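You operate a simulated robot arm through the tools that you are given. There is no shell and no other tool.

Carry out the task below with a simulated robot arm. There is one attempt and no reset: what you move stays moved.

## Task
Dose 10 ml of yellow dye into the red cup.
Fine: cup on the slide and under the spout, both knobs set, one press of the plunger; end with the slide pulled out and the cup on it. Set down upright: cup.

The check looks at the end state, three seconds after you hand in, the way a careful person would. Anything else that was tipped, shoved, dropped, spilled or broken makes it a failure.

## Robot
A 6-joint arm with a two-finger gripper, fixed in place. Base frame: the origin is at the foot of the arm, x ahead of it, y to its left, z up; the work surface is at about z = 0.84. Units: m, degrees, N and s.
With the tool pointing down near the work surface it reaches from about 0.12 to 0.68 m from the base axis. Its first joint turns from -66.0 to 66.0 degrees. Payload 2.45 kg.
The tool frame sits at the grasp point between the pads (the TCP): z along the fingers, y along the line on which they close. The tips reach 0.03 m beyond it. The gripper opens to 0.106 m. The gripper's body begins 0.079 m behind the TCP.
Orientation is that of the tool frame in the base frame, as [roll, pitch, yaw] about the fixed x, y, z axes, in that order (R = Rz(yaw) Ry(pitch) Rx(roll)). With the fingers straight down and closing along the base's y, the tool's x points along the base's -x, its y along +y and its z along -z.

## Interface
- The arm moves only by the tool nudge_tool. Its argument "rows" is a list of rows, each a list of 7 numbers: the shift along the base's x, y, z in m, then the turn, a rotation vector about the base's x, y, z in degrees, then the opening in per cent of the stroke, from 0 (shut) to 100 (fully open). In form: [[x, y, z, wx, wy, wz, jaw], ...]. A call has 1 to 20 rows; each row shifts and turns the commanded pose from where the row before left it. Each row takes 0.2 s and may step no farther than 0.05 m and 8.6 degrees from the row before; otherwise, or with a gripper value out of range, the whole call is refused. A pose out of reach is approached as far as the arm can. The call stops where the force on the tool passes 40 N (or 10 N more than at its start, if that is more) or the arm is blocked; 0.2 s more then pass. Each finger travels about 0.153 m/s and halts on what it meets, pressing with about 45 N; the grip force reading is that of the motor and also rises with nothing between the fingers. The clock runs only during rows and for 0.2 s after the last one: add rows that do not move to give the fingers time. The reply holds the time, the measured pose of the TCP, the force on the tool along the base axes, the opening and the grip force, in the units named above and with some noise, with the torque about the TCP (base axes, N m) and any sound that the robot's microphone picked up.
- Cameras (640 x 400 px; columns grow to the right, rows downward): "scene" is fixed at [0.0639, 0.4131, 1.4185]; the picture's right is [-0.73, -0.68, 0.00], its down [-0.30, 0.32, -0.90] and it looks along [0.61, -0.66, -0.44] (base axes); focal length 344 px, centre (320, 200). "wrist" rides on the gripper at [0.077, -0.002, -0.106] in the tool frame; the picture's right is [0.02, 1.00, 0.00], its down [-0.78, 0.02, -0.62] and it looks along [-0.62, 0.01, 0.78] (tool axes); focal length 247 px, centre (320, 200). There is no depth. A picture from a camera that has moved, and an enlarged one, comes with that camera's place and axes in the base frame and with its lens.
- get_image(camera): a new picture of that camera. No time passes.
- zoom(camera, box): a new picture of the part [left, top, right, bottom] of that camera's present view, enlarged. No time passes.
- close_job(): hands the job in; it is judged then, once.

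Nothing tells you positions but the pictures and the camera data. Unless the task says otherwise, let go and move clear before handing in.

The tools are called after ">>>" as a command line: name --pt "numbers of a row" for each row, then --argument value for the rest, lists and objects as JSON in quotes. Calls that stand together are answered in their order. nudge_tool: Moves the arm, as the interface text tells. Its arguments: {"type":"object","properties":{"rows":{"type":"array","items":{"type":"array","items":{"type":"number"}}}},"required":["rows"]} The other tools are called the same way: get_image (camera) takes a picture; zoom (camera, box) takes an enlarged picture of a part of a camera's view; close_job () hands the job in.

At the start:

```text
time: 0.0
eef_pos: [0.3839, -0.0706, 1.2118]
tcp_rot: [179.9, 0.0, -179.9]
contact_force: [-0.4, 0.3, 0.1]
torque: [-0.01, 0.04, 0.0]
width: 0.1062
grip_force: 0.0
```

scene: 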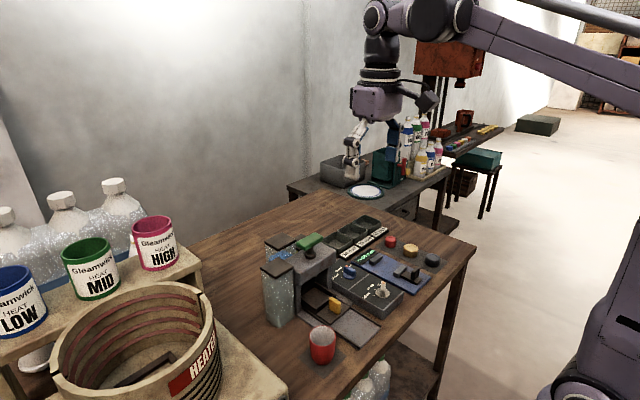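
wrist: 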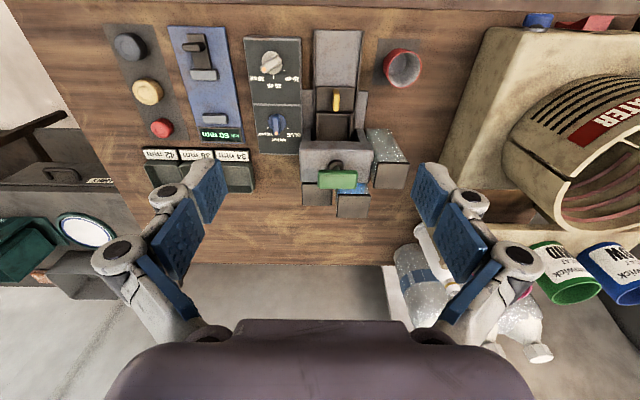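

The bench holds a dye dispenser: a slide with a yellow handle, two knobs and a green plunger. The red cup stands beside it. I'll look closer before moving.

>>> zoom --camera "scene" --box '[240, 200, 460, 370]'

>>> zoom --camera "wrist" --box '[230, 20, 450, 230]'

>>> zoom --camera "scene" --box '[320, 240, 440, 330]'

>>> zoom --camera "wrist" --box '[230, 20, 340, 160]'

```text
2.35 times, centred on (350, 285) of scene
camera zoom: at [0.0639, 0.4131, 1.4185], right [-0.73, -0.68, 0.0], down [-0.3, 0.32, -0.9], along [0.61, -0.66, -0.44], focal length 809 px, centre (249, 0)
```

zoom: 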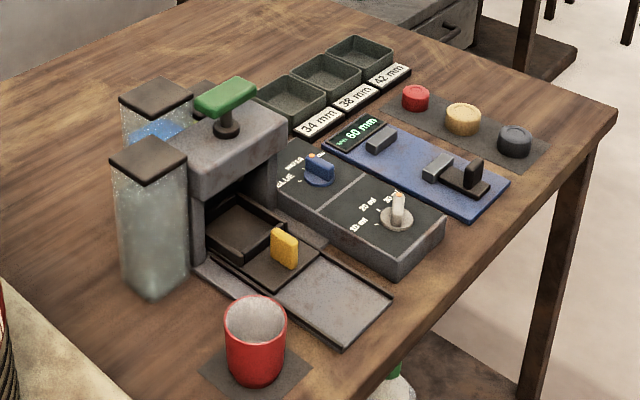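

```text
1.90 times, centred on (340, 125) of wrist
camera zoom: at [0.307, -0.0703, 1.3168], right [-0.02, 1.0, 0.0], down [0.78, 0.02, 0.62], along [0.62, 0.01, -0.78], focal length 470 px, centre (282, 343)
```

zoom: 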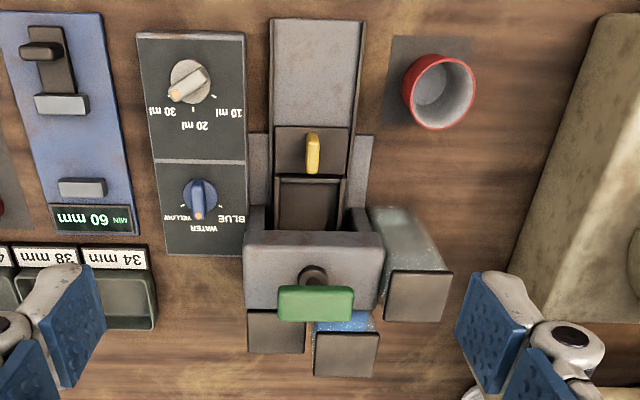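

```text
4.44 times, centred on (380, 285) of scene
camera zoom: at [0.0639, 0.4131, 1.4185], right [-0.73, -0.68, 0.0], down [-0.3, 0.32, -0.9], along [0.61, -0.66, -0.44], focal length 1528 px, centre (53, -178)
```

zoom: 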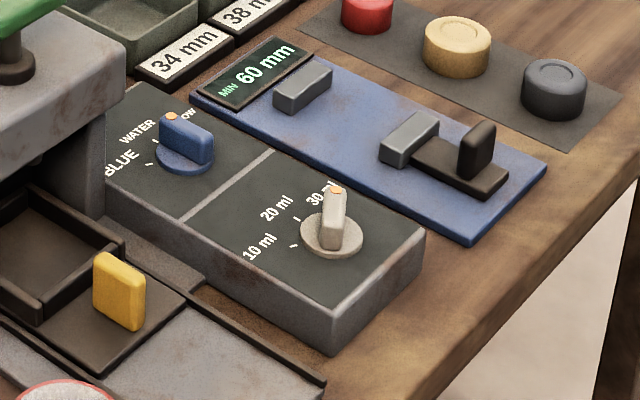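

```text
2.86 times, centred on (285, 90) of wrist
camera zoom: at [0.307, -0.0703, 1.3168], right [-0.02, 1.0, 0.0], down [0.78, 0.02, 0.62], along [0.62, 0.01, -0.78], focal length 706 px, centre (420, 514)
```

zoom: 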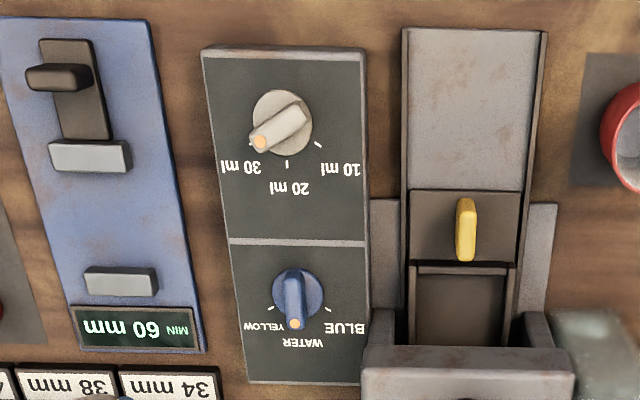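

The machine's slide is mostly pushed in. The volume knob points at 30 ml and the dye knob at WATER. I estimate the cup rim at about (0.38, 0.06, 0.896), the handle near (0.43, -0.04) and the plunger near (0.51, -0.04, 1.0). I'll go lower for a closer look.

>>> nudge_tool --pt "-0.01 -0.01 -0.035 0 0 0 100" --pt "-0.01 -0.01 -0.035 0 0 0 100" --pt "-0.01 0 -0.03 0 0 0 100" --pt "0 0 0 0 0 0 100"

>>> get_image --camera "wrist"

>>> get_image --camera "scene"

```text
time: 1.0
eef_pos: [0.3539, -0.0879, 1.1111]
tcp_rot: [-180.0, 0.1, -180.0]
contact_force: [0.8, 0.5, 0.0]
torque: [-0.03, -0.04, -0.03]
width: 0.106
grip_force: 0.1
```

```text
taken
camera wrist: at [0.2769, -0.0891, 1.2172], right [-0.02, 1.0, 0.0], down [0.78, 0.02, 0.62], along [0.62, 0.01, -0.78], focal length 247 px, centre (320, 200)
```

wrist: 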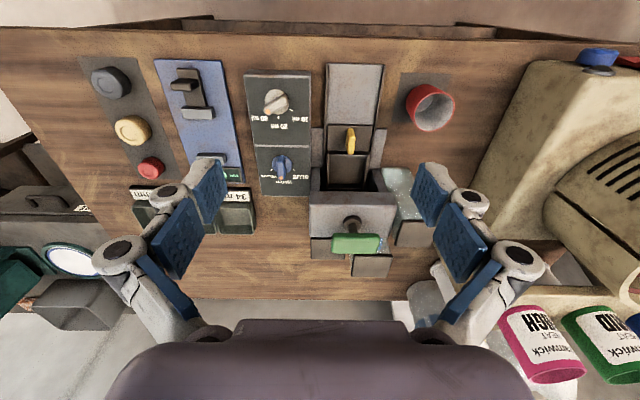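

```text
taken
```

scene: 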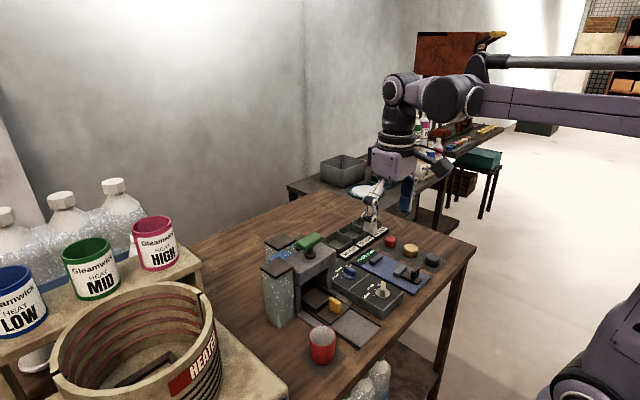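

>>> zoom --camera "wrist" --box '[230, 50, 330, 210]'

>>> zoom --camera "wrist" --box '[300, 50, 470, 280]'

>>> zoom --camera "scene" --box '[255, 225, 385, 375]'

```text
2.50 times, centred on (280, 130) of wrist
camera zoom: at [0.2769, -0.0891, 1.2172], right [-0.02, 1.0, 0.0], down [0.78, 0.02, 0.62], along [0.62, 0.01, -0.78], focal length 617 px, centre (420, 375)
```

zoom: 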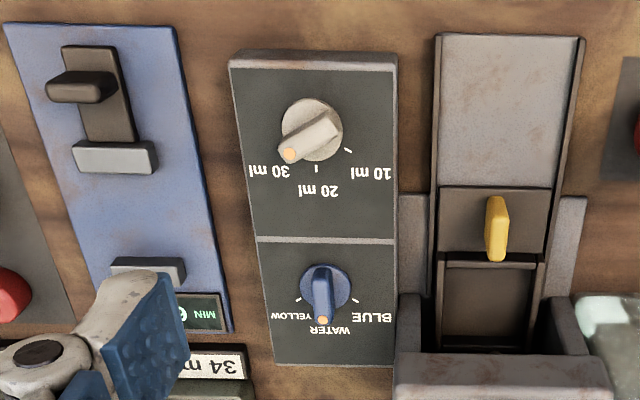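

```text
1.74 times, centred on (385, 165) of wrist
camera zoom: at [0.2769, -0.0891, 1.2172], right [-0.02, 1.0, 0.0], down [0.78, 0.02, 0.62], along [0.62, 0.01, -0.78], focal length 430 px, centre (207, 261)
```

zoom: 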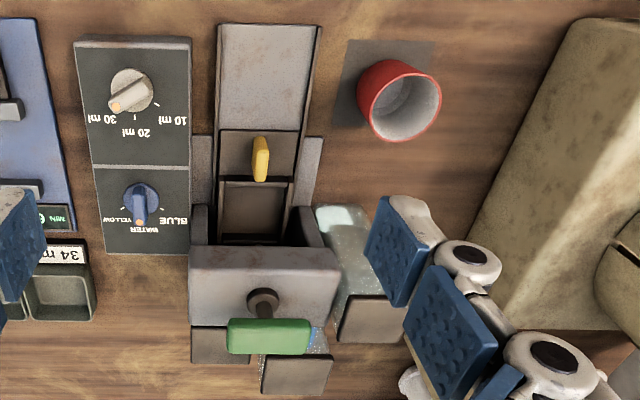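

```text
2.67 times, centred on (320, 300) of scene
camera zoom: at [0.0639, 0.4131, 1.4185], right [-0.73, -0.68, 0.0], down [-0.3, 0.32, -0.9], along [0.61, -0.66, -0.44], focal length 917 px, centre (320, -67)
```

zoom: 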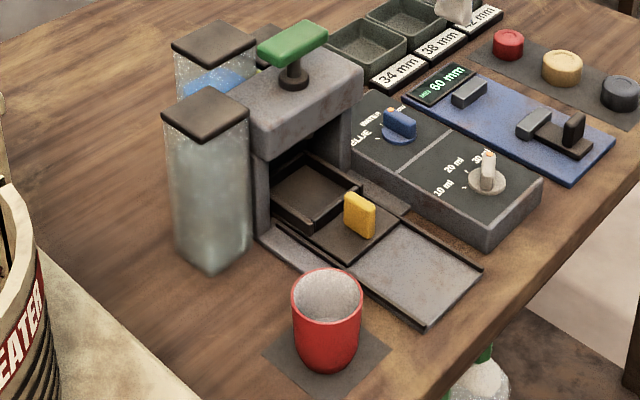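

The handle top is at about (0.437, -0.040, 0.883), and the head's front face is near x = 0.495. I'll move above the handle with the jaws partly open and check alignment.

>>> nudge_tool --pt "0.028 0.016 -0.03 0 0 0 60" --pt "0.028 0.016 -0.04 0 0 0 45" --pt "0.026 0.016 -0.04 0 0 0 45" --pt "0 0 -0.02 0 0 0 45" --pt "0 0 -0.01 0 0 0 45" --pt "0 0 0 0 0 0 45"

>>> get_image --camera "wrist"

>>> zoom --camera "scene" --box '[255, 205, 405, 375]'

```text
refused: row 2 steps farther than a row can; nothing moved
```

```text
taken
camera wrist: at [0.2769, -0.0891, 1.2172], right [-0.02, 1.0, 0.0], down [0.78, 0.02, 0.62], along [0.62, 0.01, -0.78], focal length 247 px, centre (320, 200)
```

wrist: 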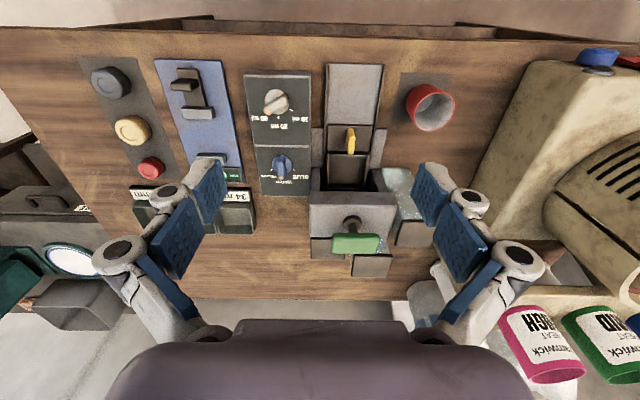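

```text
2.35 times, centred on (330, 290) of scene
camera zoom: at [0.0639, 0.4131, 1.4185], right [-0.73, -0.68, 0.0], down [-0.3, 0.32, -0.9], along [0.61, -0.66, -0.44], focal length 809 px, centre (296, -12)
```

zoom: 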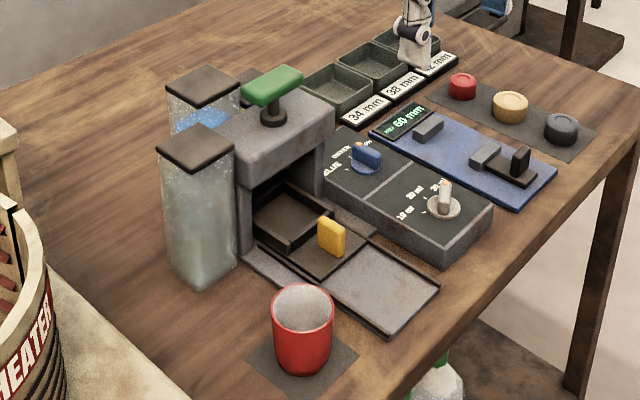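

The row step was too long, so nothing moved. I'll repeat the move to above the handle with smaller steps.

>>> nudge_tool --pt "0.02 0.012 -0.03 0 0 0 60" --pt "0.02 0.012 -0.03 0 0 0 45" --pt "0.02 0.012 -0.03 0 0 0 45" --pt "0.02 0.012 -0.03 0 0 0 45" --pt "0.002 0 -0.01 0 0 0 45" --pt "0 0 0 0 0 0 45"

>>> get_image --camera "wrist"

>>> zoom --camera "scene" --box '[255, 205, 405, 375]'

```text
time: 2.4
eef_pos: [0.4365, -0.0412, 0.9814]
tcp_rot: [180.0, 0.1, 180.0]
contact_force: [1.0, 0.0, 0.4]
torque: [-0.02, 0.01, 0.0]
width: 0.0477
grip_force: 0.1
```

```text
taken
camera wrist: at [0.3592, -0.0422, 1.0871], right [-0.02, 1.0, 0.0], down [0.78, 0.02, 0.62], along [0.62, 0.01, -0.78], focal length 247 px, centre (320, 200)
```

wrist: 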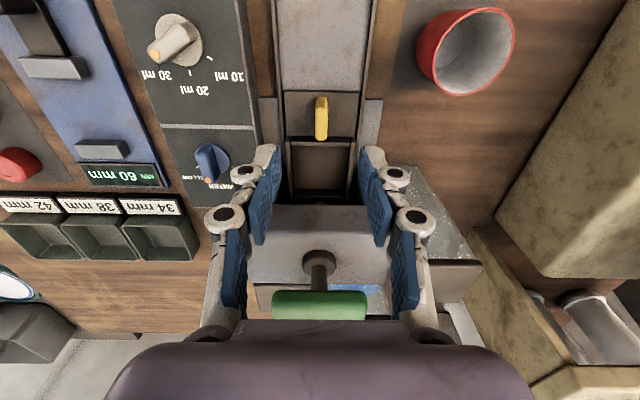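

```text
2.35 times, centred on (330, 290) of scene
camera zoom: at [0.0639, 0.4131, 1.4185], right [-0.73, -0.68, 0.0], down [-0.3, 0.32, -0.9], along [0.61, -0.66, -0.44], focal length 809 px, centre (296, -12)
```

zoom: 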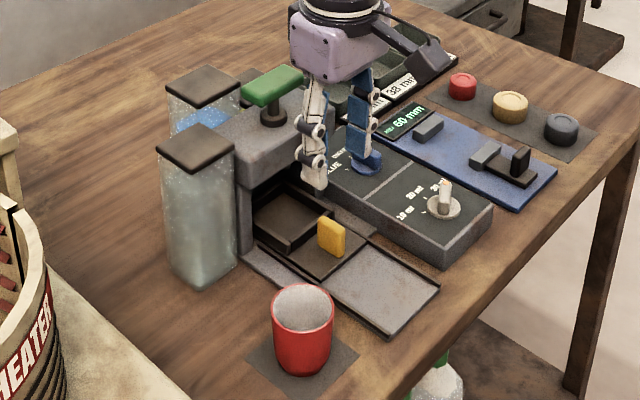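

The jaws line up over the yellow handle. I'll descend and grip it.

>>> nudge_tool --pt "0 0.001 -0.03 0 0 0 45" --pt "0 0 -0.03 0 0 0 45" --pt "0 0 -0.02 0 0 0 45" --pt "0 0 -0.011 0 0 0 45" --pt "0 0 0 0 0 0 45"

>>> get_image --camera "wrist"

>>> zoom --camera "scene" --box '[275, 205, 405, 335]'

```text
time: 3.6
eef_pos: [0.4378, -0.0401, 0.8915]
tcp_rot: [180.0, 0.1, 180.0]
contact_force: [0.1, 0.5, -0.7]
torque: [0.01, -0.02, 0.0]
width: 0.0478
grip_force: 0.0
```

```text
taken
camera wrist: at [0.3601, -0.0414, 0.9964], right [-0.02, 1.0, 0.0], down [0.78, 0.02, 0.62], along [0.62, 0.01, -0.78], focal length 247 px, centre (320, 200)
```

wrist: 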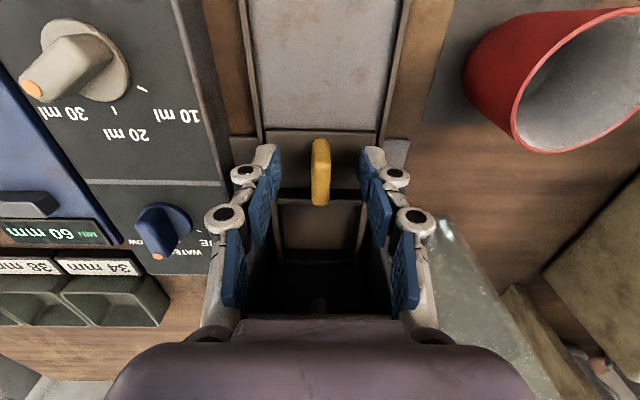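

```text
3.08 times, centred on (340, 270) of scene
camera zoom: at [0.0639, 0.4131, 1.4185], right [-0.73, -0.68, 0.0], down [-0.3, 0.32, -0.9], along [0.61, -0.66, -0.44], focal length 1058 px, centre (258, -15)
```

zoom: 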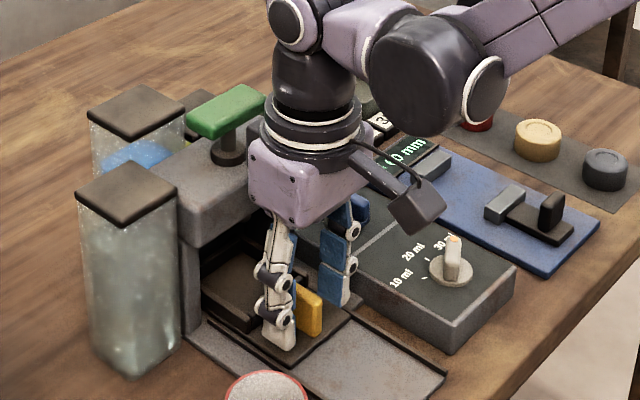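

>>> nudge_tool --pt "0 0 -0.003 0 0 0 20" --pt "0 0 0 0 0 0 5" --pt "0 0 0 0 0 0 0" --pt "0 0 0 0 0 0 0"

>>> get_image --camera "wrist"

```text
time: 4.6
eef_pos: [0.4362, -0.04, 0.8891]
tcp_rot: [179.9, 0.1, -180.0]
contact_force: [0.6, 0.9, 4.6]
torque: [0.03, -0.02, -0.04]
width: 0.0108
grip_force: 38.3
```

```text
taken
camera wrist: at [0.3597, -0.041, 0.994], right [-0.02, 1.0, 0.0], down [0.78, 0.02, 0.62], along [0.62, 0.01, -0.78], focal length 247 px, centre (320, 200)
```

wrist: 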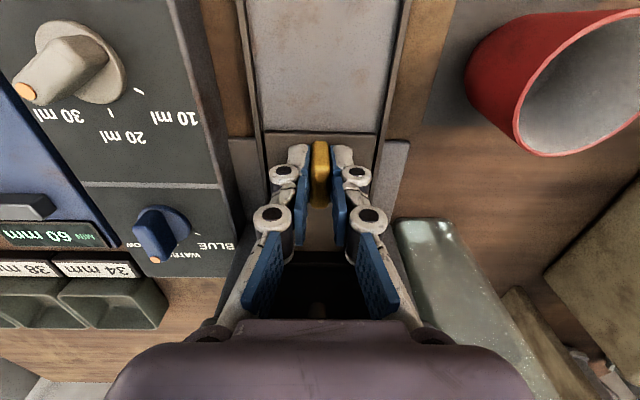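

The handle is gripped at a width of 0.0108. I'll pull the slide toward the robot in small steps.

>>> nudge_tool --pt "-0.008 0 0 0 0 0 0" --pt "-0.01 0 0 0 0 0 0" --pt "-0.01 0 0 0 0 0 0" --pt "-0.01 0 0 0 0 0 0" --pt "-0.01 0 0 0 0 0 0" --pt "0 0 0 0 0 0 0"

>>> get_image --camera "wrist"

>>> zoom --camera "scene" --box '[275, 205, 405, 375]'

```text
time: 5.5
eef_pos: [0.4092, -0.0398, 0.89]
tcp_rot: [179.9, 0.1, -179.9]
contact_force: [-0.4, 1.5, 7.0]
torque: [0.03, 0.04, -0.09]
width: 0.0108
grip_force: 38.0
stopped in row 4: the force on the tool passed its limit at 41 N (the readings are from after the stop); the commanded pose is now the measured one
```

```text
taken
camera wrist: at [0.331, -0.0411, 0.9939], right [-0.02, 1.0, 0.0], down [0.78, 0.02, 0.62], along [0.62, 0.02, -0.78], focal length 247 px, centre (320, 200)
```

wrist: 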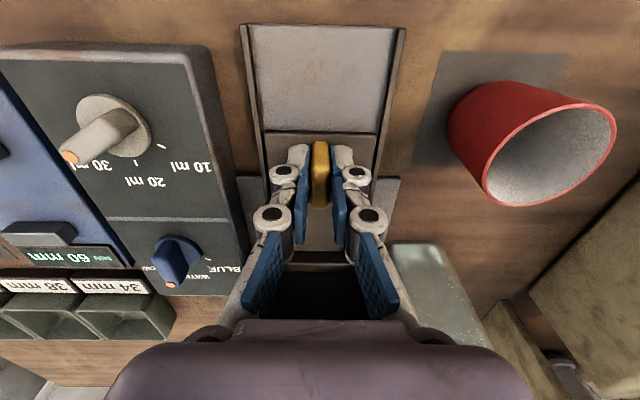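

```text
2.35 times, centred on (340, 290) of scene
camera zoom: at [0.0638, 0.4131, 1.4185], right [-0.73, -0.68, 0.0], down [-0.3, 0.32, -0.9], along [0.61, -0.66, -0.44], focal length 809 px, centre (273, -12)
```

zoom: 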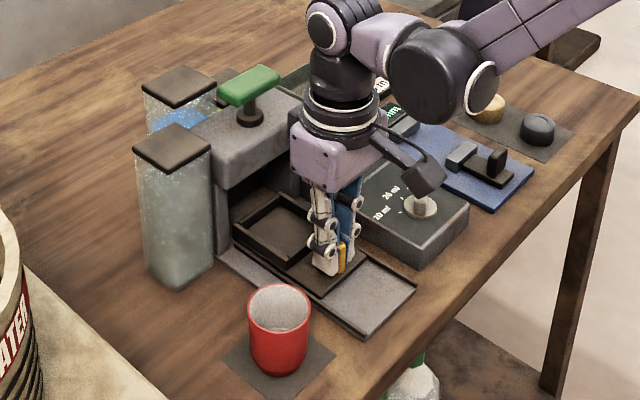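

The slide moved about 27 mm before the force tripped, which could be friction or an end stop. I'll keep pulling more slowly to find out.

>>> nudge_tool --pt "-0.003 0 0 0 0 0 0" --pt "-0.004 0 0 0 0 0 0" --pt "-0.004 0 0 0 0 0 0" --pt "-0.004 0 0 0 0 0 0" --pt "0 0 0 0 0 0 0"

```text
time: 6.5
eef_pos: [0.3933, -0.0415, 0.8892]
tcp_rot: [180.0, 0.0, -179.9]
contact_force: [1.2, 1.2, 7.5]
torque: [0.09, -0.03, -0.09]
width: 0.0107
grip_force: 37.7
stopped in row 5: the force on the tool passed its limit at 41 N (the readings are from after the stop); the commanded pose is now the measured one
```

>>> nudge_tool --pt "-0.002 0.0 0 0 0 0 0" --pt "-0.003 0 0 0 0 0 0" --pt "-0.003 0 0 0 0 0 0" --pt "-0.003 0 0 0 0 0 0" --pt "-0.003 0 0 0 0 0 0" --pt "-0.003 0 0 0 0 0 0"

>>> get_image --camera "wrist"

>>> zoom --camera "scene" --box '[275, 205, 405, 375]'

```text
time: 7.9
eef_pos: [0.3763, -0.041, 0.888]
tcp_rot: [-179.9, 0.1, 180.0]
contact_force: [0.7, -3.5, 2.8]
torque: [-0.08, -0.23, -0.06]
width: 0.0106
grip_force: 37.9
```

```text
taken
camera wrist: at [0.2987, -0.0409, 0.9938], right [-0.02, 1.0, 0.0], down [0.78, 0.02, 0.62], along [0.62, 0.01, -0.78], focal length 247 px, centre (320, 200)
```

wrist: 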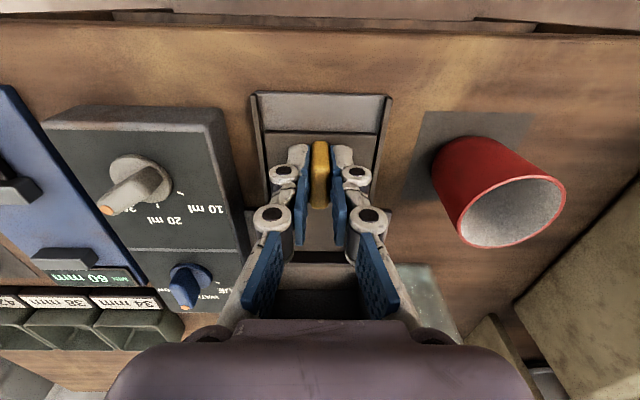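

```text
2.35 times, centred on (340, 290) of scene
camera zoom: at [0.0638, 0.413, 1.4185], right [-0.73, -0.68, 0.0], down [-0.3, 0.32, -0.9], along [0.61, -0.66, -0.44], focal length 809 px, centre (273, -12)
```

zoom: 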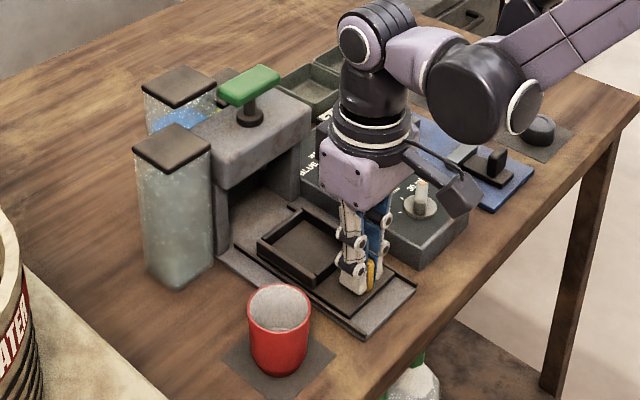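

The slide is moving out well, with the tray nearly clear of the head. I'll keep pulling slowly to its stop.

>>> nudge_tool --pt "-0.003 0.0 0 0 0 0 0" --pt "-0.003 0 0 0 0 0 0" --pt "-0.003 0 0 0 0 0 0" --pt "-0.003 0 0 0 0 0 0" --pt "-0.003 0 0 0 0 0 0" --pt "-0.003 0 0 0 0 0 0" --pt "-0.003 0 0 0 0 0 0"

>>> zoom --camera "scene" --box '[275, 205, 405, 375]'

```text
time: 9.2
eef_pos: [0.3603, -0.0395, 0.89]
tcp_rot: [180.0, 0.0, -179.9]
contact_force: [-1.1, -0.3, 6.4]
torque: [-0.04, -0.15, -0.08]
width: 0.0107
grip_force: 37.6
stopped in row 6: the force on the tool passed its limit at 40 N (the readings are from after the stop); the commanded pose is now the measured one
```

```text
2.35 times, centred on (340, 290) of scene
camera zoom: at [0.0638, 0.4131, 1.4185], right [-0.73, -0.68, 0.0], down [-0.3, 0.32, -0.9], along [0.61, -0.66, -0.44], focal length 809 px, centre (273, -12)
```

zoom: 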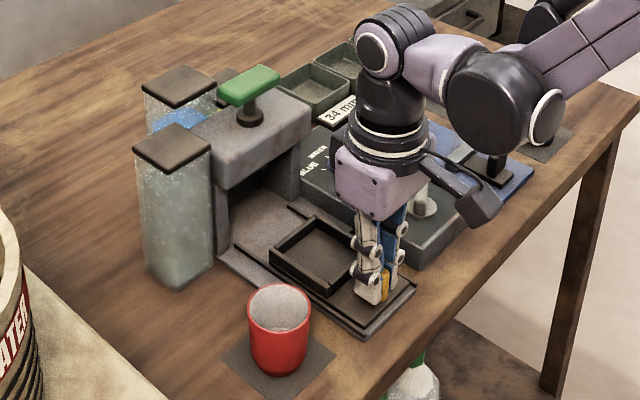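

>>> nudge_tool --pt "-0.002 0.0 0 0 0 0 0" --pt "-0.002 0 0 0 0 0 0" --pt "-0.002 0 0 0 0 0 0" --pt "-0.002 0 0 0 0 0 0" --pt "-0.002 0 0 0 0 0 0"

>>> get_image --camera "wrist"

>>> zoom --camera "scene" --box '[275, 205, 405, 375]'

```text
time: 10.4
eef_pos: [0.3508, -0.0399, 0.8877]
tcp_rot: [180.0, 0.5, -179.9]
contact_force: [16.1, -0.6, -7.1]
torque: [-0.02, 0.48, -0.09]
width: 0.0107
grip_force: 38.0
```

```text
taken
camera wrist: at [0.2741, -0.041, 0.9935], right [-0.02, 1.0, 0.0], down [0.78, 0.02, 0.63], along [0.63, 0.01, -0.78], focal length 247 px, centre (320, 200)
```

wrist: 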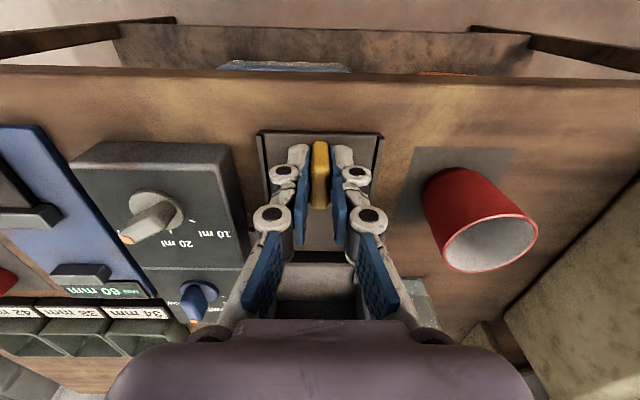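

```text
2.35 times, centred on (340, 290) of scene
camera zoom: at [0.0644, 0.4131, 1.4185], right [-0.73, -0.68, 0.0], down [-0.3, 0.32, -0.9], along [0.61, -0.66, -0.44], focal length 809 px, centre (273, -12)
```

zoom: 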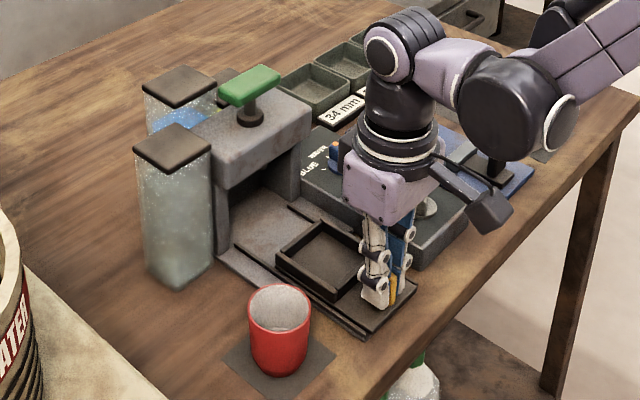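

The slide front is flush with the rail end and the resisting force has risen, so it's fully out. I'll release the handle and rise.

>>> nudge_tool --pt "0.001 0 0 0 0 0 20" --pt "0 0 0 0 0 0 40" --pt "0 0 0 0 0 0 40" --pt "0 0 0.03 0 0 0 40" --pt "0 0 0.04 0 0 0 40" --pt "0 0 0.04 0 0 0 60" --pt "0 0 0.03 0 0 0 100" --pt "0 0 0 0 0 0 100"

>>> get_image --camera "wrist"

>>> zoom --camera "scene" --box '[275, 205, 405, 375]'

```text
time: 12.2
eef_pos: [0.3519, -0.0405, 1.0291]
tcp_rot: [179.8, 0.1, -179.9]
contact_force: [-0.9, 0.0, 0.1]
torque: [-0.02, -0.01, 0.04]
width: 0.1059
grip_force: 0.1
```

```text
taken
camera wrist: at [0.2739, -0.0421, 1.1331], right [-0.02, 1.0, 0.0], down [0.78, 0.02, 0.62], along [0.62, 0.01, -0.78], focal length 247 px, centre (320, 200)
```

wrist: 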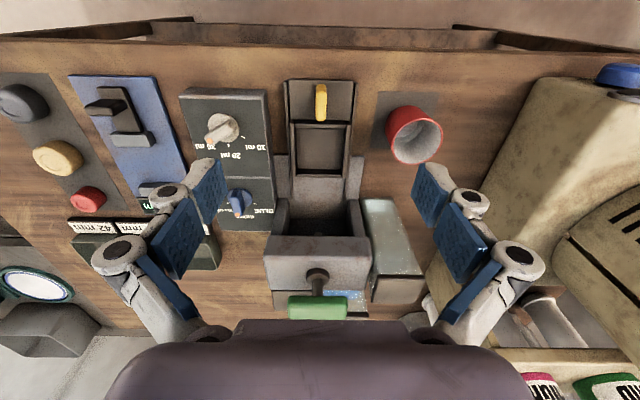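

```text
2.35 times, centred on (340, 290) of scene
camera zoom: at [0.0639, 0.4131, 1.4185], right [-0.73, -0.68, 0.0], down [-0.3, 0.32, -0.9], along [0.61, -0.66, -0.44], focal length 809 px, centre (273, -12)
```

zoom: 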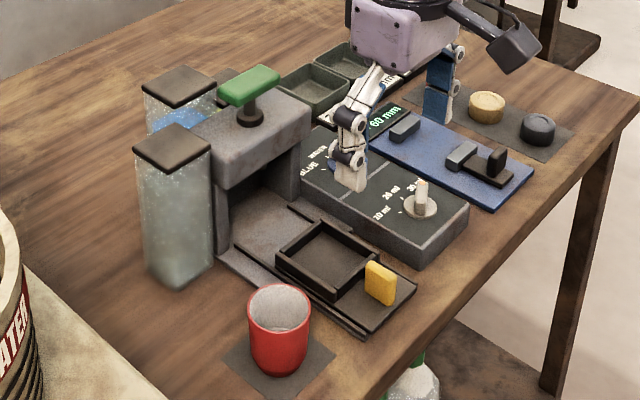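

The slide is fully out and the tray is exposed. I'll zoom in to locate the tray and the cup precisely.

>>> zoom --camera "wrist" --box '[270, 70, 460, 190]'

>>> zoom --camera "scene" --box '[290, 280, 390, 370]'

```text
3.33 times, centred on (365, 130) of wrist
camera zoom: at [0.2739, -0.0421, 1.1331], right [-0.02, 1.0, 0.0], down [0.78, 0.02, 0.62], along [0.62, 0.01, -0.78], focal length 823 px, centre (170, 433)
```

zoom: 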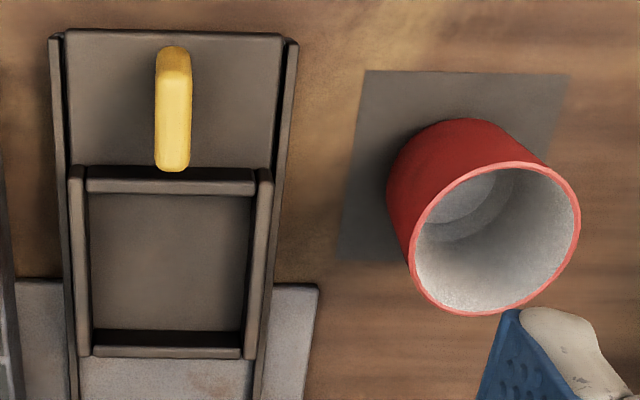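

```text
4.44 times, centred on (340, 325) of scene
camera zoom: at [0.0639, 0.4131, 1.4185], right [-0.73, -0.68, 0.0], down [-0.3, 0.32, -0.9], along [0.61, -0.66, -0.44], focal length 1528 px, centre (231, -356)
```

zoom: 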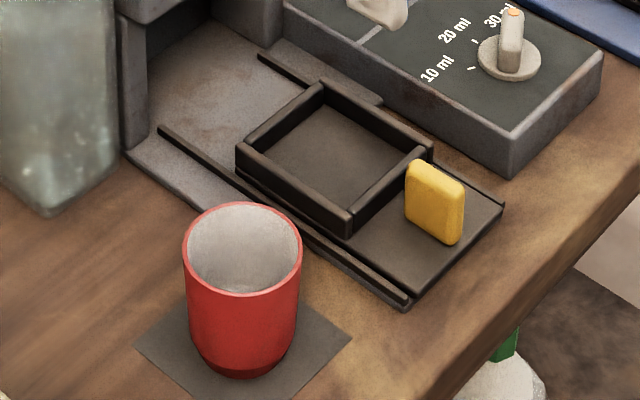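

The tray's inner recess is about 0.06 m square, centred near (0.4165, -0.040). The cup rim is centred at about (0.383, 0.060, 0.896), with a diameter of about 0.05. I'll move above the cup.

>>> nudge_tool --pt "0.01 0.033 0 0 0 0 85" --pt "0.01 0.034 -0.01 0 0 0 85" --pt "0.011 0.034 -0.02 0 0 0 85" --pt "0 0 -0.019 0 0 0 85" --pt "0 0 0 0 0 0 85"

>>> get_image --camera "wrist"

>>> zoom --camera "scene" --box '[255, 225, 405, 385]'

```text
time: 13.4
eef_pos: [0.3824, 0.0623, 0.9788]
tcp_rot: [179.8, 0.1, -180.0]
contact_force: [0.3, 0.0, 0.4]
torque: [0.01, 0.01, 0.04]
width: 0.0899
grip_force: 0.1
```

```text
taken
camera wrist: at [0.3051, 0.0609, 1.0848], right [-0.02, 1.0, 0.0], down [0.78, 0.02, 0.62], along [0.62, 0.01, -0.78], focal length 247 px, centre (320, 200)
```

wrist: 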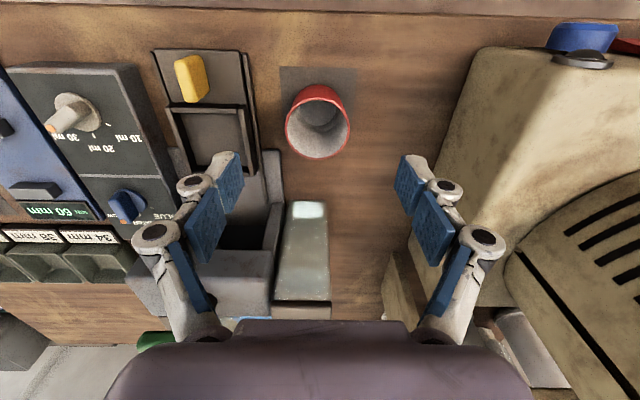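

```text
2.50 times, centred on (330, 305) of scene
camera zoom: at [0.0639, 0.4131, 1.4185], right [-0.73, -0.68, 0.0], down [-0.3, 0.32, -0.9], along [0.61, -0.66, -0.44], focal length 860 px, centre (295, -62)
```

zoom: 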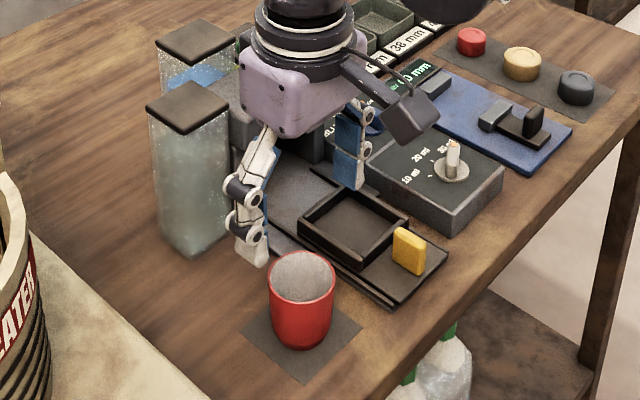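

>>> zoom --camera "wrist" --box '[260, 60, 380, 170]'

```text
3.64 times, centred on (320, 115) of wrist
camera zoom: at [0.3051, 0.0609, 1.0848], right [-0.02, 1.0, 0.0], down [0.78, 0.02, 0.62], along [0.62, 0.01, -0.78], focal length 898 px, centre (320, 509)
```

zoom: 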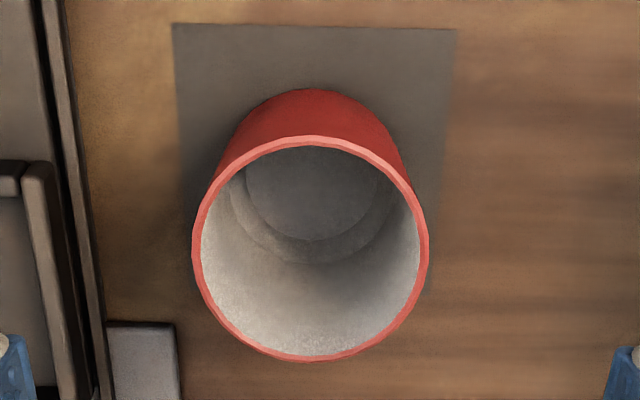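

The cup centre is at (0.384, 0.0596) with a rim diameter of about 0.0515. I'll centre on it and descend.

>>> nudge_tool --pt "0.0015 -0.0027 -0.03 0 0 0 85" --pt "0 0 -0.03 0 0 0 85" --pt "0 0 -0.02 0 0 0 85" --pt "0 0 -0.01 0 0 0 85" --pt "0 0 0 0 0 0 85"

>>> get_image --camera "wrist"

>>> zoom --camera "scene" --box '[265, 255, 375, 375]'

```text
time: 14.6
eef_pos: [0.3836, 0.0588, 0.8885]
tcp_rot: [180.0, 0.1, -179.9]
contact_force: [0.3, 0.2, -0.5]
torque: [-0.02, 0.0, 0.01]
width: 0.0903
grip_force: 0.1
```

```text
taken
camera wrist: at [0.3062, 0.0574, 0.9939], right [-0.02, 1.0, 0.0], down [0.78, 0.02, 0.62], along [0.62, 0.01, -0.78], focal length 247 px, centre (320, 200)
```

wrist: 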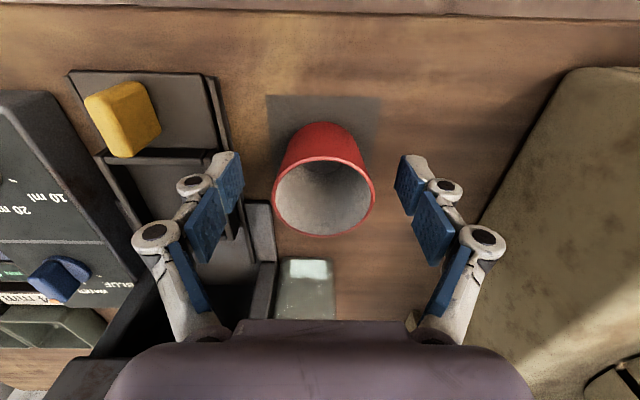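

```text
3.33 times, centred on (320, 315) of scene
camera zoom: at [0.0639, 0.4131, 1.4185], right [-0.73, -0.68, 0.0], down [-0.3, 0.32, -0.9], along [0.61, -0.66, -0.44], focal length 1146 px, centre (320, -183)
```

zoom: 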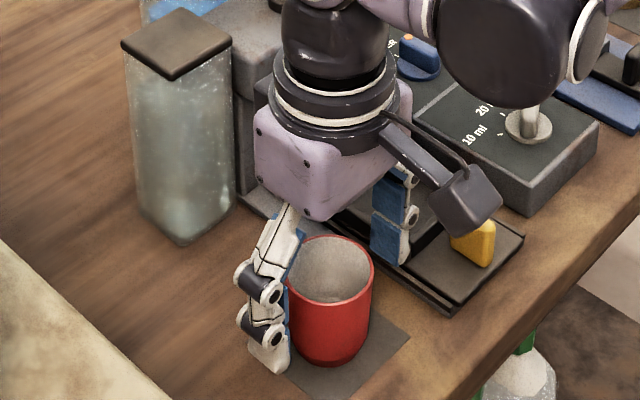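

>>> nudge_tool --pt "0 0.0005 0 0 0 0 70" --pt "0 0 0 0 0 0 60" --pt "0 0 0 0 0 0 52" --pt "0 0 0 0 0 0 46" --pt "0 0 0 0 0 0 40" --pt "0 0 0 0 0 0 40"

>>> get_image --camera "wrist"

```text
time: 16.0
eef_pos: [0.3831, 0.0588, 0.888]
tcp_rot: [179.9, 0.1, -179.9]
contact_force: [-0.3, 0.0, 4.0]
torque: [0.01, 0.02, 0.05]
width: 0.0463
grip_force: 44.5
```

```text
taken
camera wrist: at [0.3062, 0.0579, 0.9944], right [-0.02, 1.0, 0.0], down [0.78, 0.02, 0.62], along [0.62, 0.01, -0.78], focal length 247 px, centre (320, 200)
```

wrist: 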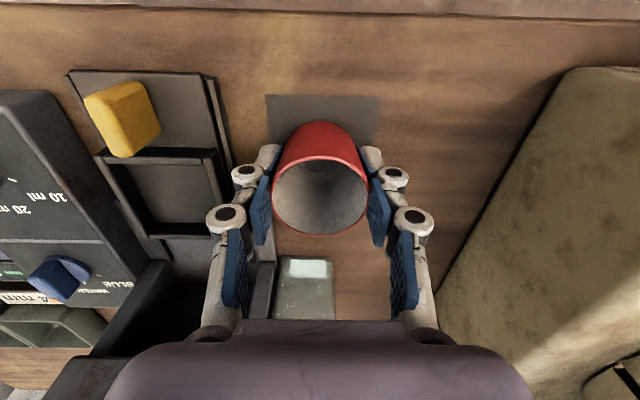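

The cup is held. I'll lift it straight up and check.

>>> nudge_tool --pt "0 0 0.01 0 0 0 40" --pt "0 0 0.02 0 0 0 40" --pt "0 0 0.02 0 0 0 40" --pt "0 0 0.01 0 0 0 40" --pt "0 0 0 0 0 0 40"

>>> get_image --camera "wrist"

>>> zoom --camera "scene" --box '[265, 225, 395, 375]'

```text
time: 17.2
eef_pos: [0.3834, 0.0575, 0.9487]
tcp_rot: [179.9, 0.2, -179.9]
contact_force: [-0.4, -0.7, -0.7]
torque: [0.0, -0.02, 0.03]
width: 0.0465
grip_force: 45.3
```

```text
taken
camera wrist: at [0.3056, 0.0567, 1.0544], right [-0.02, 1.0, 0.0], down [0.78, 0.02, 0.62], along [0.62, 0.01, -0.78], focal length 247 px, centre (320, 200)
```

wrist: 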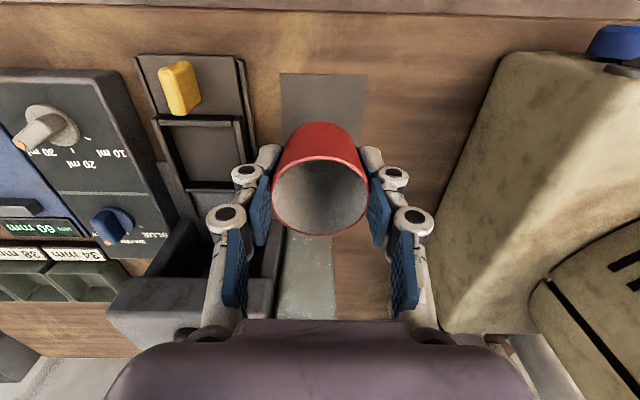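

```text
2.67 times, centred on (330, 300) of scene
camera zoom: at [0.0639, 0.4131, 1.4185], right [-0.73, -0.68, 0.0], down [-0.3, 0.32, -0.9], along [0.61, -0.66, -0.44], focal length 917 px, centre (293, -67)
```

zoom: 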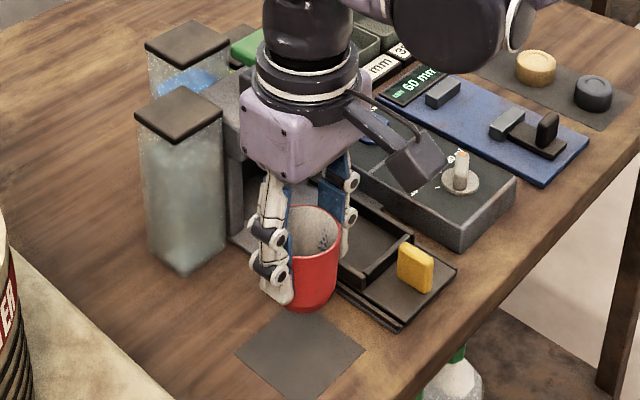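

The cup is up and level. I'll carry it over the tray recess at (0.4165, -0.040).

>>> nudge_tool --pt "0.008 -0.024 0 0 0 0 40" --pt "0.008 -0.025 0 0 0 0 40" --pt "0.008 -0.025 0 0 0 0 40" --pt "0.008 -0.0235 0 0 0 0 40" --pt "0 0 0 0 0 0 40" --pt "0 0 0 0 0 0 40"

>>> get_image --camera "wrist"

>>> zoom --camera "scene" --box '[265, 225, 395, 375]'

```text
time: 18.6
eef_pos: [0.4143, -0.0385, 0.9493]
tcp_rot: [179.9, 0.1, -179.9]
contact_force: [0.0, 0.4, -0.3]
torque: [0.0, 0.02, 0.0]
width: 0.0465
grip_force: 45.2
```

```text
taken
camera wrist: at [0.3378, -0.0397, 1.0546], right [-0.02, 1.0, 0.0], down [0.78, 0.02, 0.62], along [0.62, 0.01, -0.78], focal length 247 px, centre (320, 200)
```

wrist: 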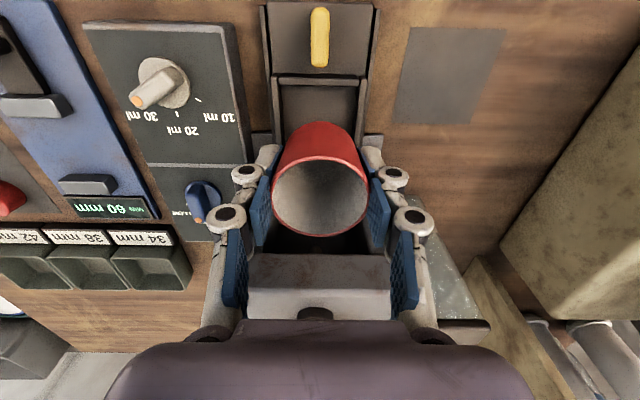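

```text
2.67 times, centred on (330, 300) of scene
camera zoom: at [0.0639, 0.4131, 1.4185], right [-0.73, -0.68, 0.0], down [-0.3, 0.32, -0.9], along [0.61, -0.66, -0.44], focal length 917 px, centre (293, -67)
```

zoom: 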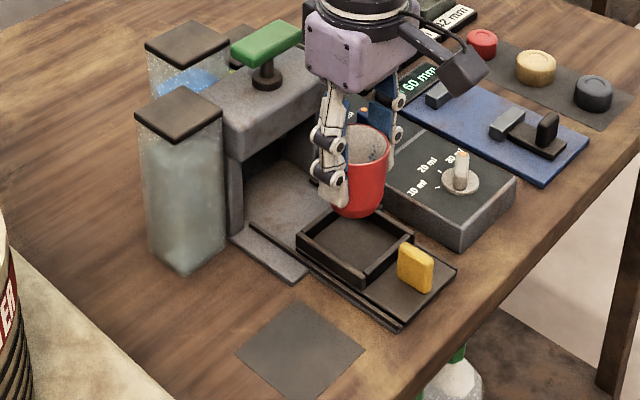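

The cup is over the recess. I'll lower it gently.

>>> nudge_tool --pt "0.0005 -0.001 -0.015 0 0 0 40" --pt "0 0 -0.015 0 0 0 40" --pt "0 0 -0.01 0 0 0 40" --pt "0 0 0 0 0 0 40"

>>> zoom --camera "wrist" --box '[240, 20, 400, 250]'

>>> zoom --camera "scene" --box '[300, 255, 390, 355]'

```text
time: 19.6
eef_pos: [0.4152, -0.0407, 0.9093]
tcp_rot: [179.9, 0.0, -179.8]
contact_force: [-0.1, 0.2, 0.1]
torque: [0.02, -0.01, -0.04]
width: 0.0462
grip_force: 44.7
```

```text
1.74 times, centred on (320, 135) of wrist
camera zoom: at [0.3384, -0.0409, 1.0153], right [-0.02, 1.0, 0.0], down [0.78, 0.02, 0.62], along [0.62, 0.01, -0.78], focal length 430 px, centre (320, 313)
```

zoom: 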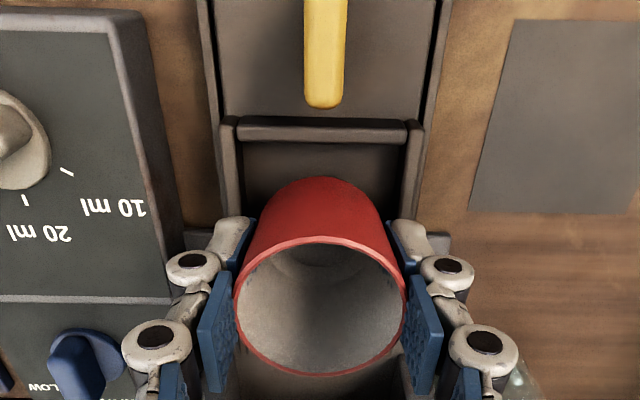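

```text
4.00 times, centred on (345, 305) of scene
camera zoom: at [0.0639, 0.4131, 1.4185], right [-0.73, -0.68, 0.0], down [-0.3, 0.32, -0.9], along [0.61, -0.66, -0.44], focal length 1375 px, centre (220, -220)
```

zoom: 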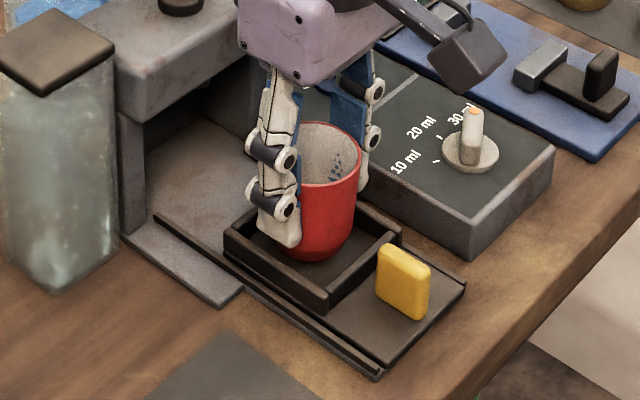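

>>> nudge_tool --pt "-0.001 0.0 -0.005 0 0 0 40" --pt "0 0 -0.003 0 0 0 40" --pt "0 0 -0.002 0 0 0 40" --pt "0 0 0 0 0 0 40"

>>> zoom --camera "scene" --box '[300, 255, 390, 355]'

```text
time: 20.6
eef_pos: [0.4151, -0.0399, 0.9003]
tcp_rot: [179.9, 0.2, -179.9]
contact_force: [0.7, 1.5, 34.8]
torque: [-0.01, -0.1, -0.01]
width: 0.0465
grip_force: 45.0
```

```text
4.00 times, centred on (345, 305) of scene
camera zoom: at [0.0634, 0.4132, 1.4185], right [-0.73, -0.68, 0.0], down [-0.3, 0.32, -0.9], along [0.61, -0.66, -0.44], focal length 1375 px, centre (220, -220)
```

zoom: 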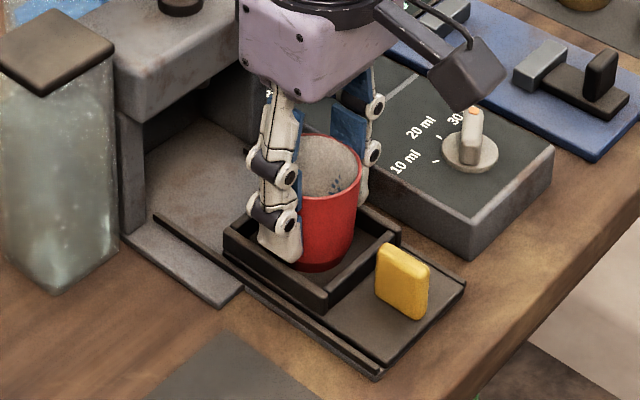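

The cup has bottomed out on the tray floor, with an upward force of about 35 N. I'll ease the load, then open the jaws slowly.

>>> nudge_tool --pt "0 0 0.001 0 0 0 40" --pt "0 0 0.0005 0 0 0 42" --pt "0 0 0 0 0 0 46" --pt "0 0 0 0 0 0 50" --pt "0 0 0 0 0 0 56" --pt "0 0 0 0 0 0 62" --pt "0 0 0 0 0 0 62"

>>> zoom --camera "scene" --box '[300, 255, 390, 355]'

>>> get_image --camera "wrist"

```text
time: 22.2
eef_pos: [0.4138, -0.0407, 0.9002]
tcp_rot: [180.0, 0.1, -179.9]
contact_force: [0.3, 0.1, -0.2]
torque: [0.0, -0.02, 0.02]
width: 0.0658
grip_force: 0.1
```

```text
4.00 times, centred on (345, 305) of scene
camera zoom: at [0.0639, 0.4131, 1.4185], right [-0.73, -0.68, 0.0], down [-0.3, 0.32, -0.9], along [0.61, -0.66, -0.44], focal length 1375 px, centre (220, -220)
```

zoom: 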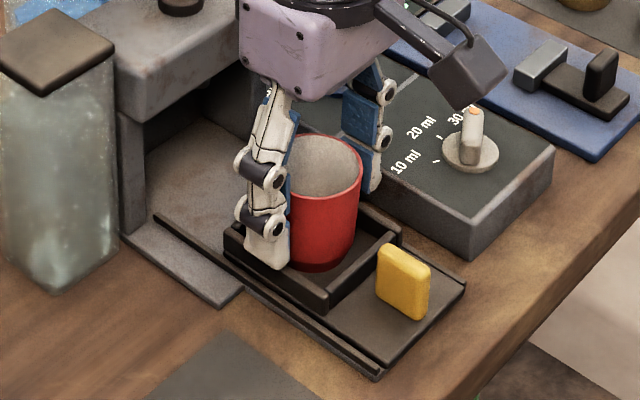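

```text
taken
camera wrist: at [0.3375, -0.0411, 1.0064], right [-0.02, 1.0, 0.0], down [0.78, 0.02, 0.62], along [0.62, 0.01, -0.78], focal length 247 px, centre (320, 200)
```

wrist: 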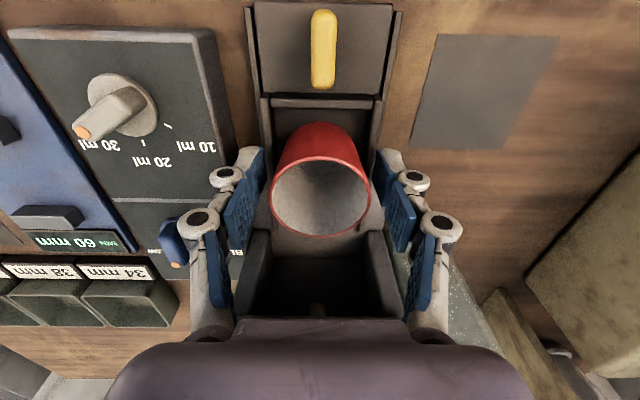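

The cup stands upright in the recess, released. I'll rise clear and look before pushing the slide in.

>>> nudge_tool --pt "0 0 0.01 0 0 0 62" --pt "0 0 0.03 0 0 0 62" --pt "0 0 0.04 0 0 0 62" --pt "-0.02 0 0.03 0 0 0 62" --pt "-0.03 0 0.01 0 0 0 62" --pt "-0.014 0 0 0 0 0 50" --pt "0 0 0 0 0 0 45"

>>> get_image --camera "wrist"

>>> zoom --camera "scene" --box '[265, 225, 395, 365]'

```text
time: 23.8
eef_pos: [0.3505, -0.0408, 1.0226]
tcp_rot: [179.9, 0.1, -179.9]
contact_force: [0.3, 0.2, 0.4]
torque: [0.0, 0.0, -0.01]
width: 0.0478
grip_force: 0.1
```

```text
taken
camera wrist: at [0.2731, -0.042, 1.1279], right [-0.02, 1.0, 0.0], down [0.78, 0.02, 0.62], along [0.62, 0.01, -0.78], focal length 247 px, centre (320, 200)
```

wrist: 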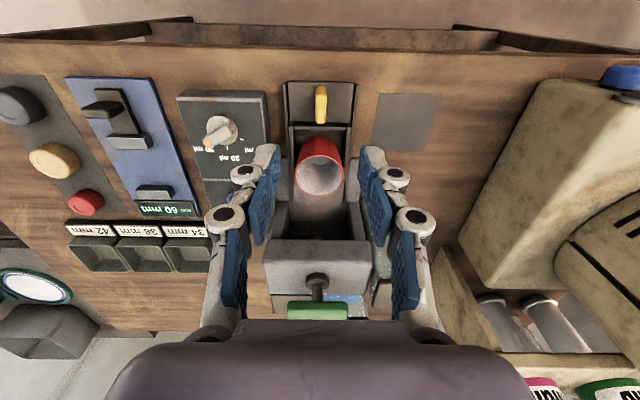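

```text
2.86 times, centred on (330, 295) of scene
camera zoom: at [0.0639, 0.4131, 1.4185], right [-0.73, -0.68, 0.0], down [-0.3, 0.32, -0.9], along [0.61, -0.66, -0.44], focal length 982 px, centre (291, -71)
```

zoom: 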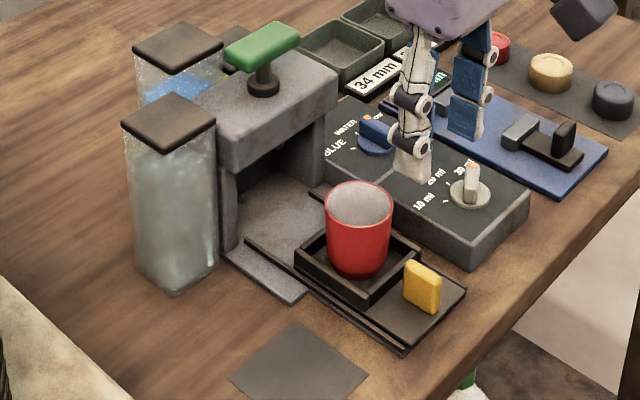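

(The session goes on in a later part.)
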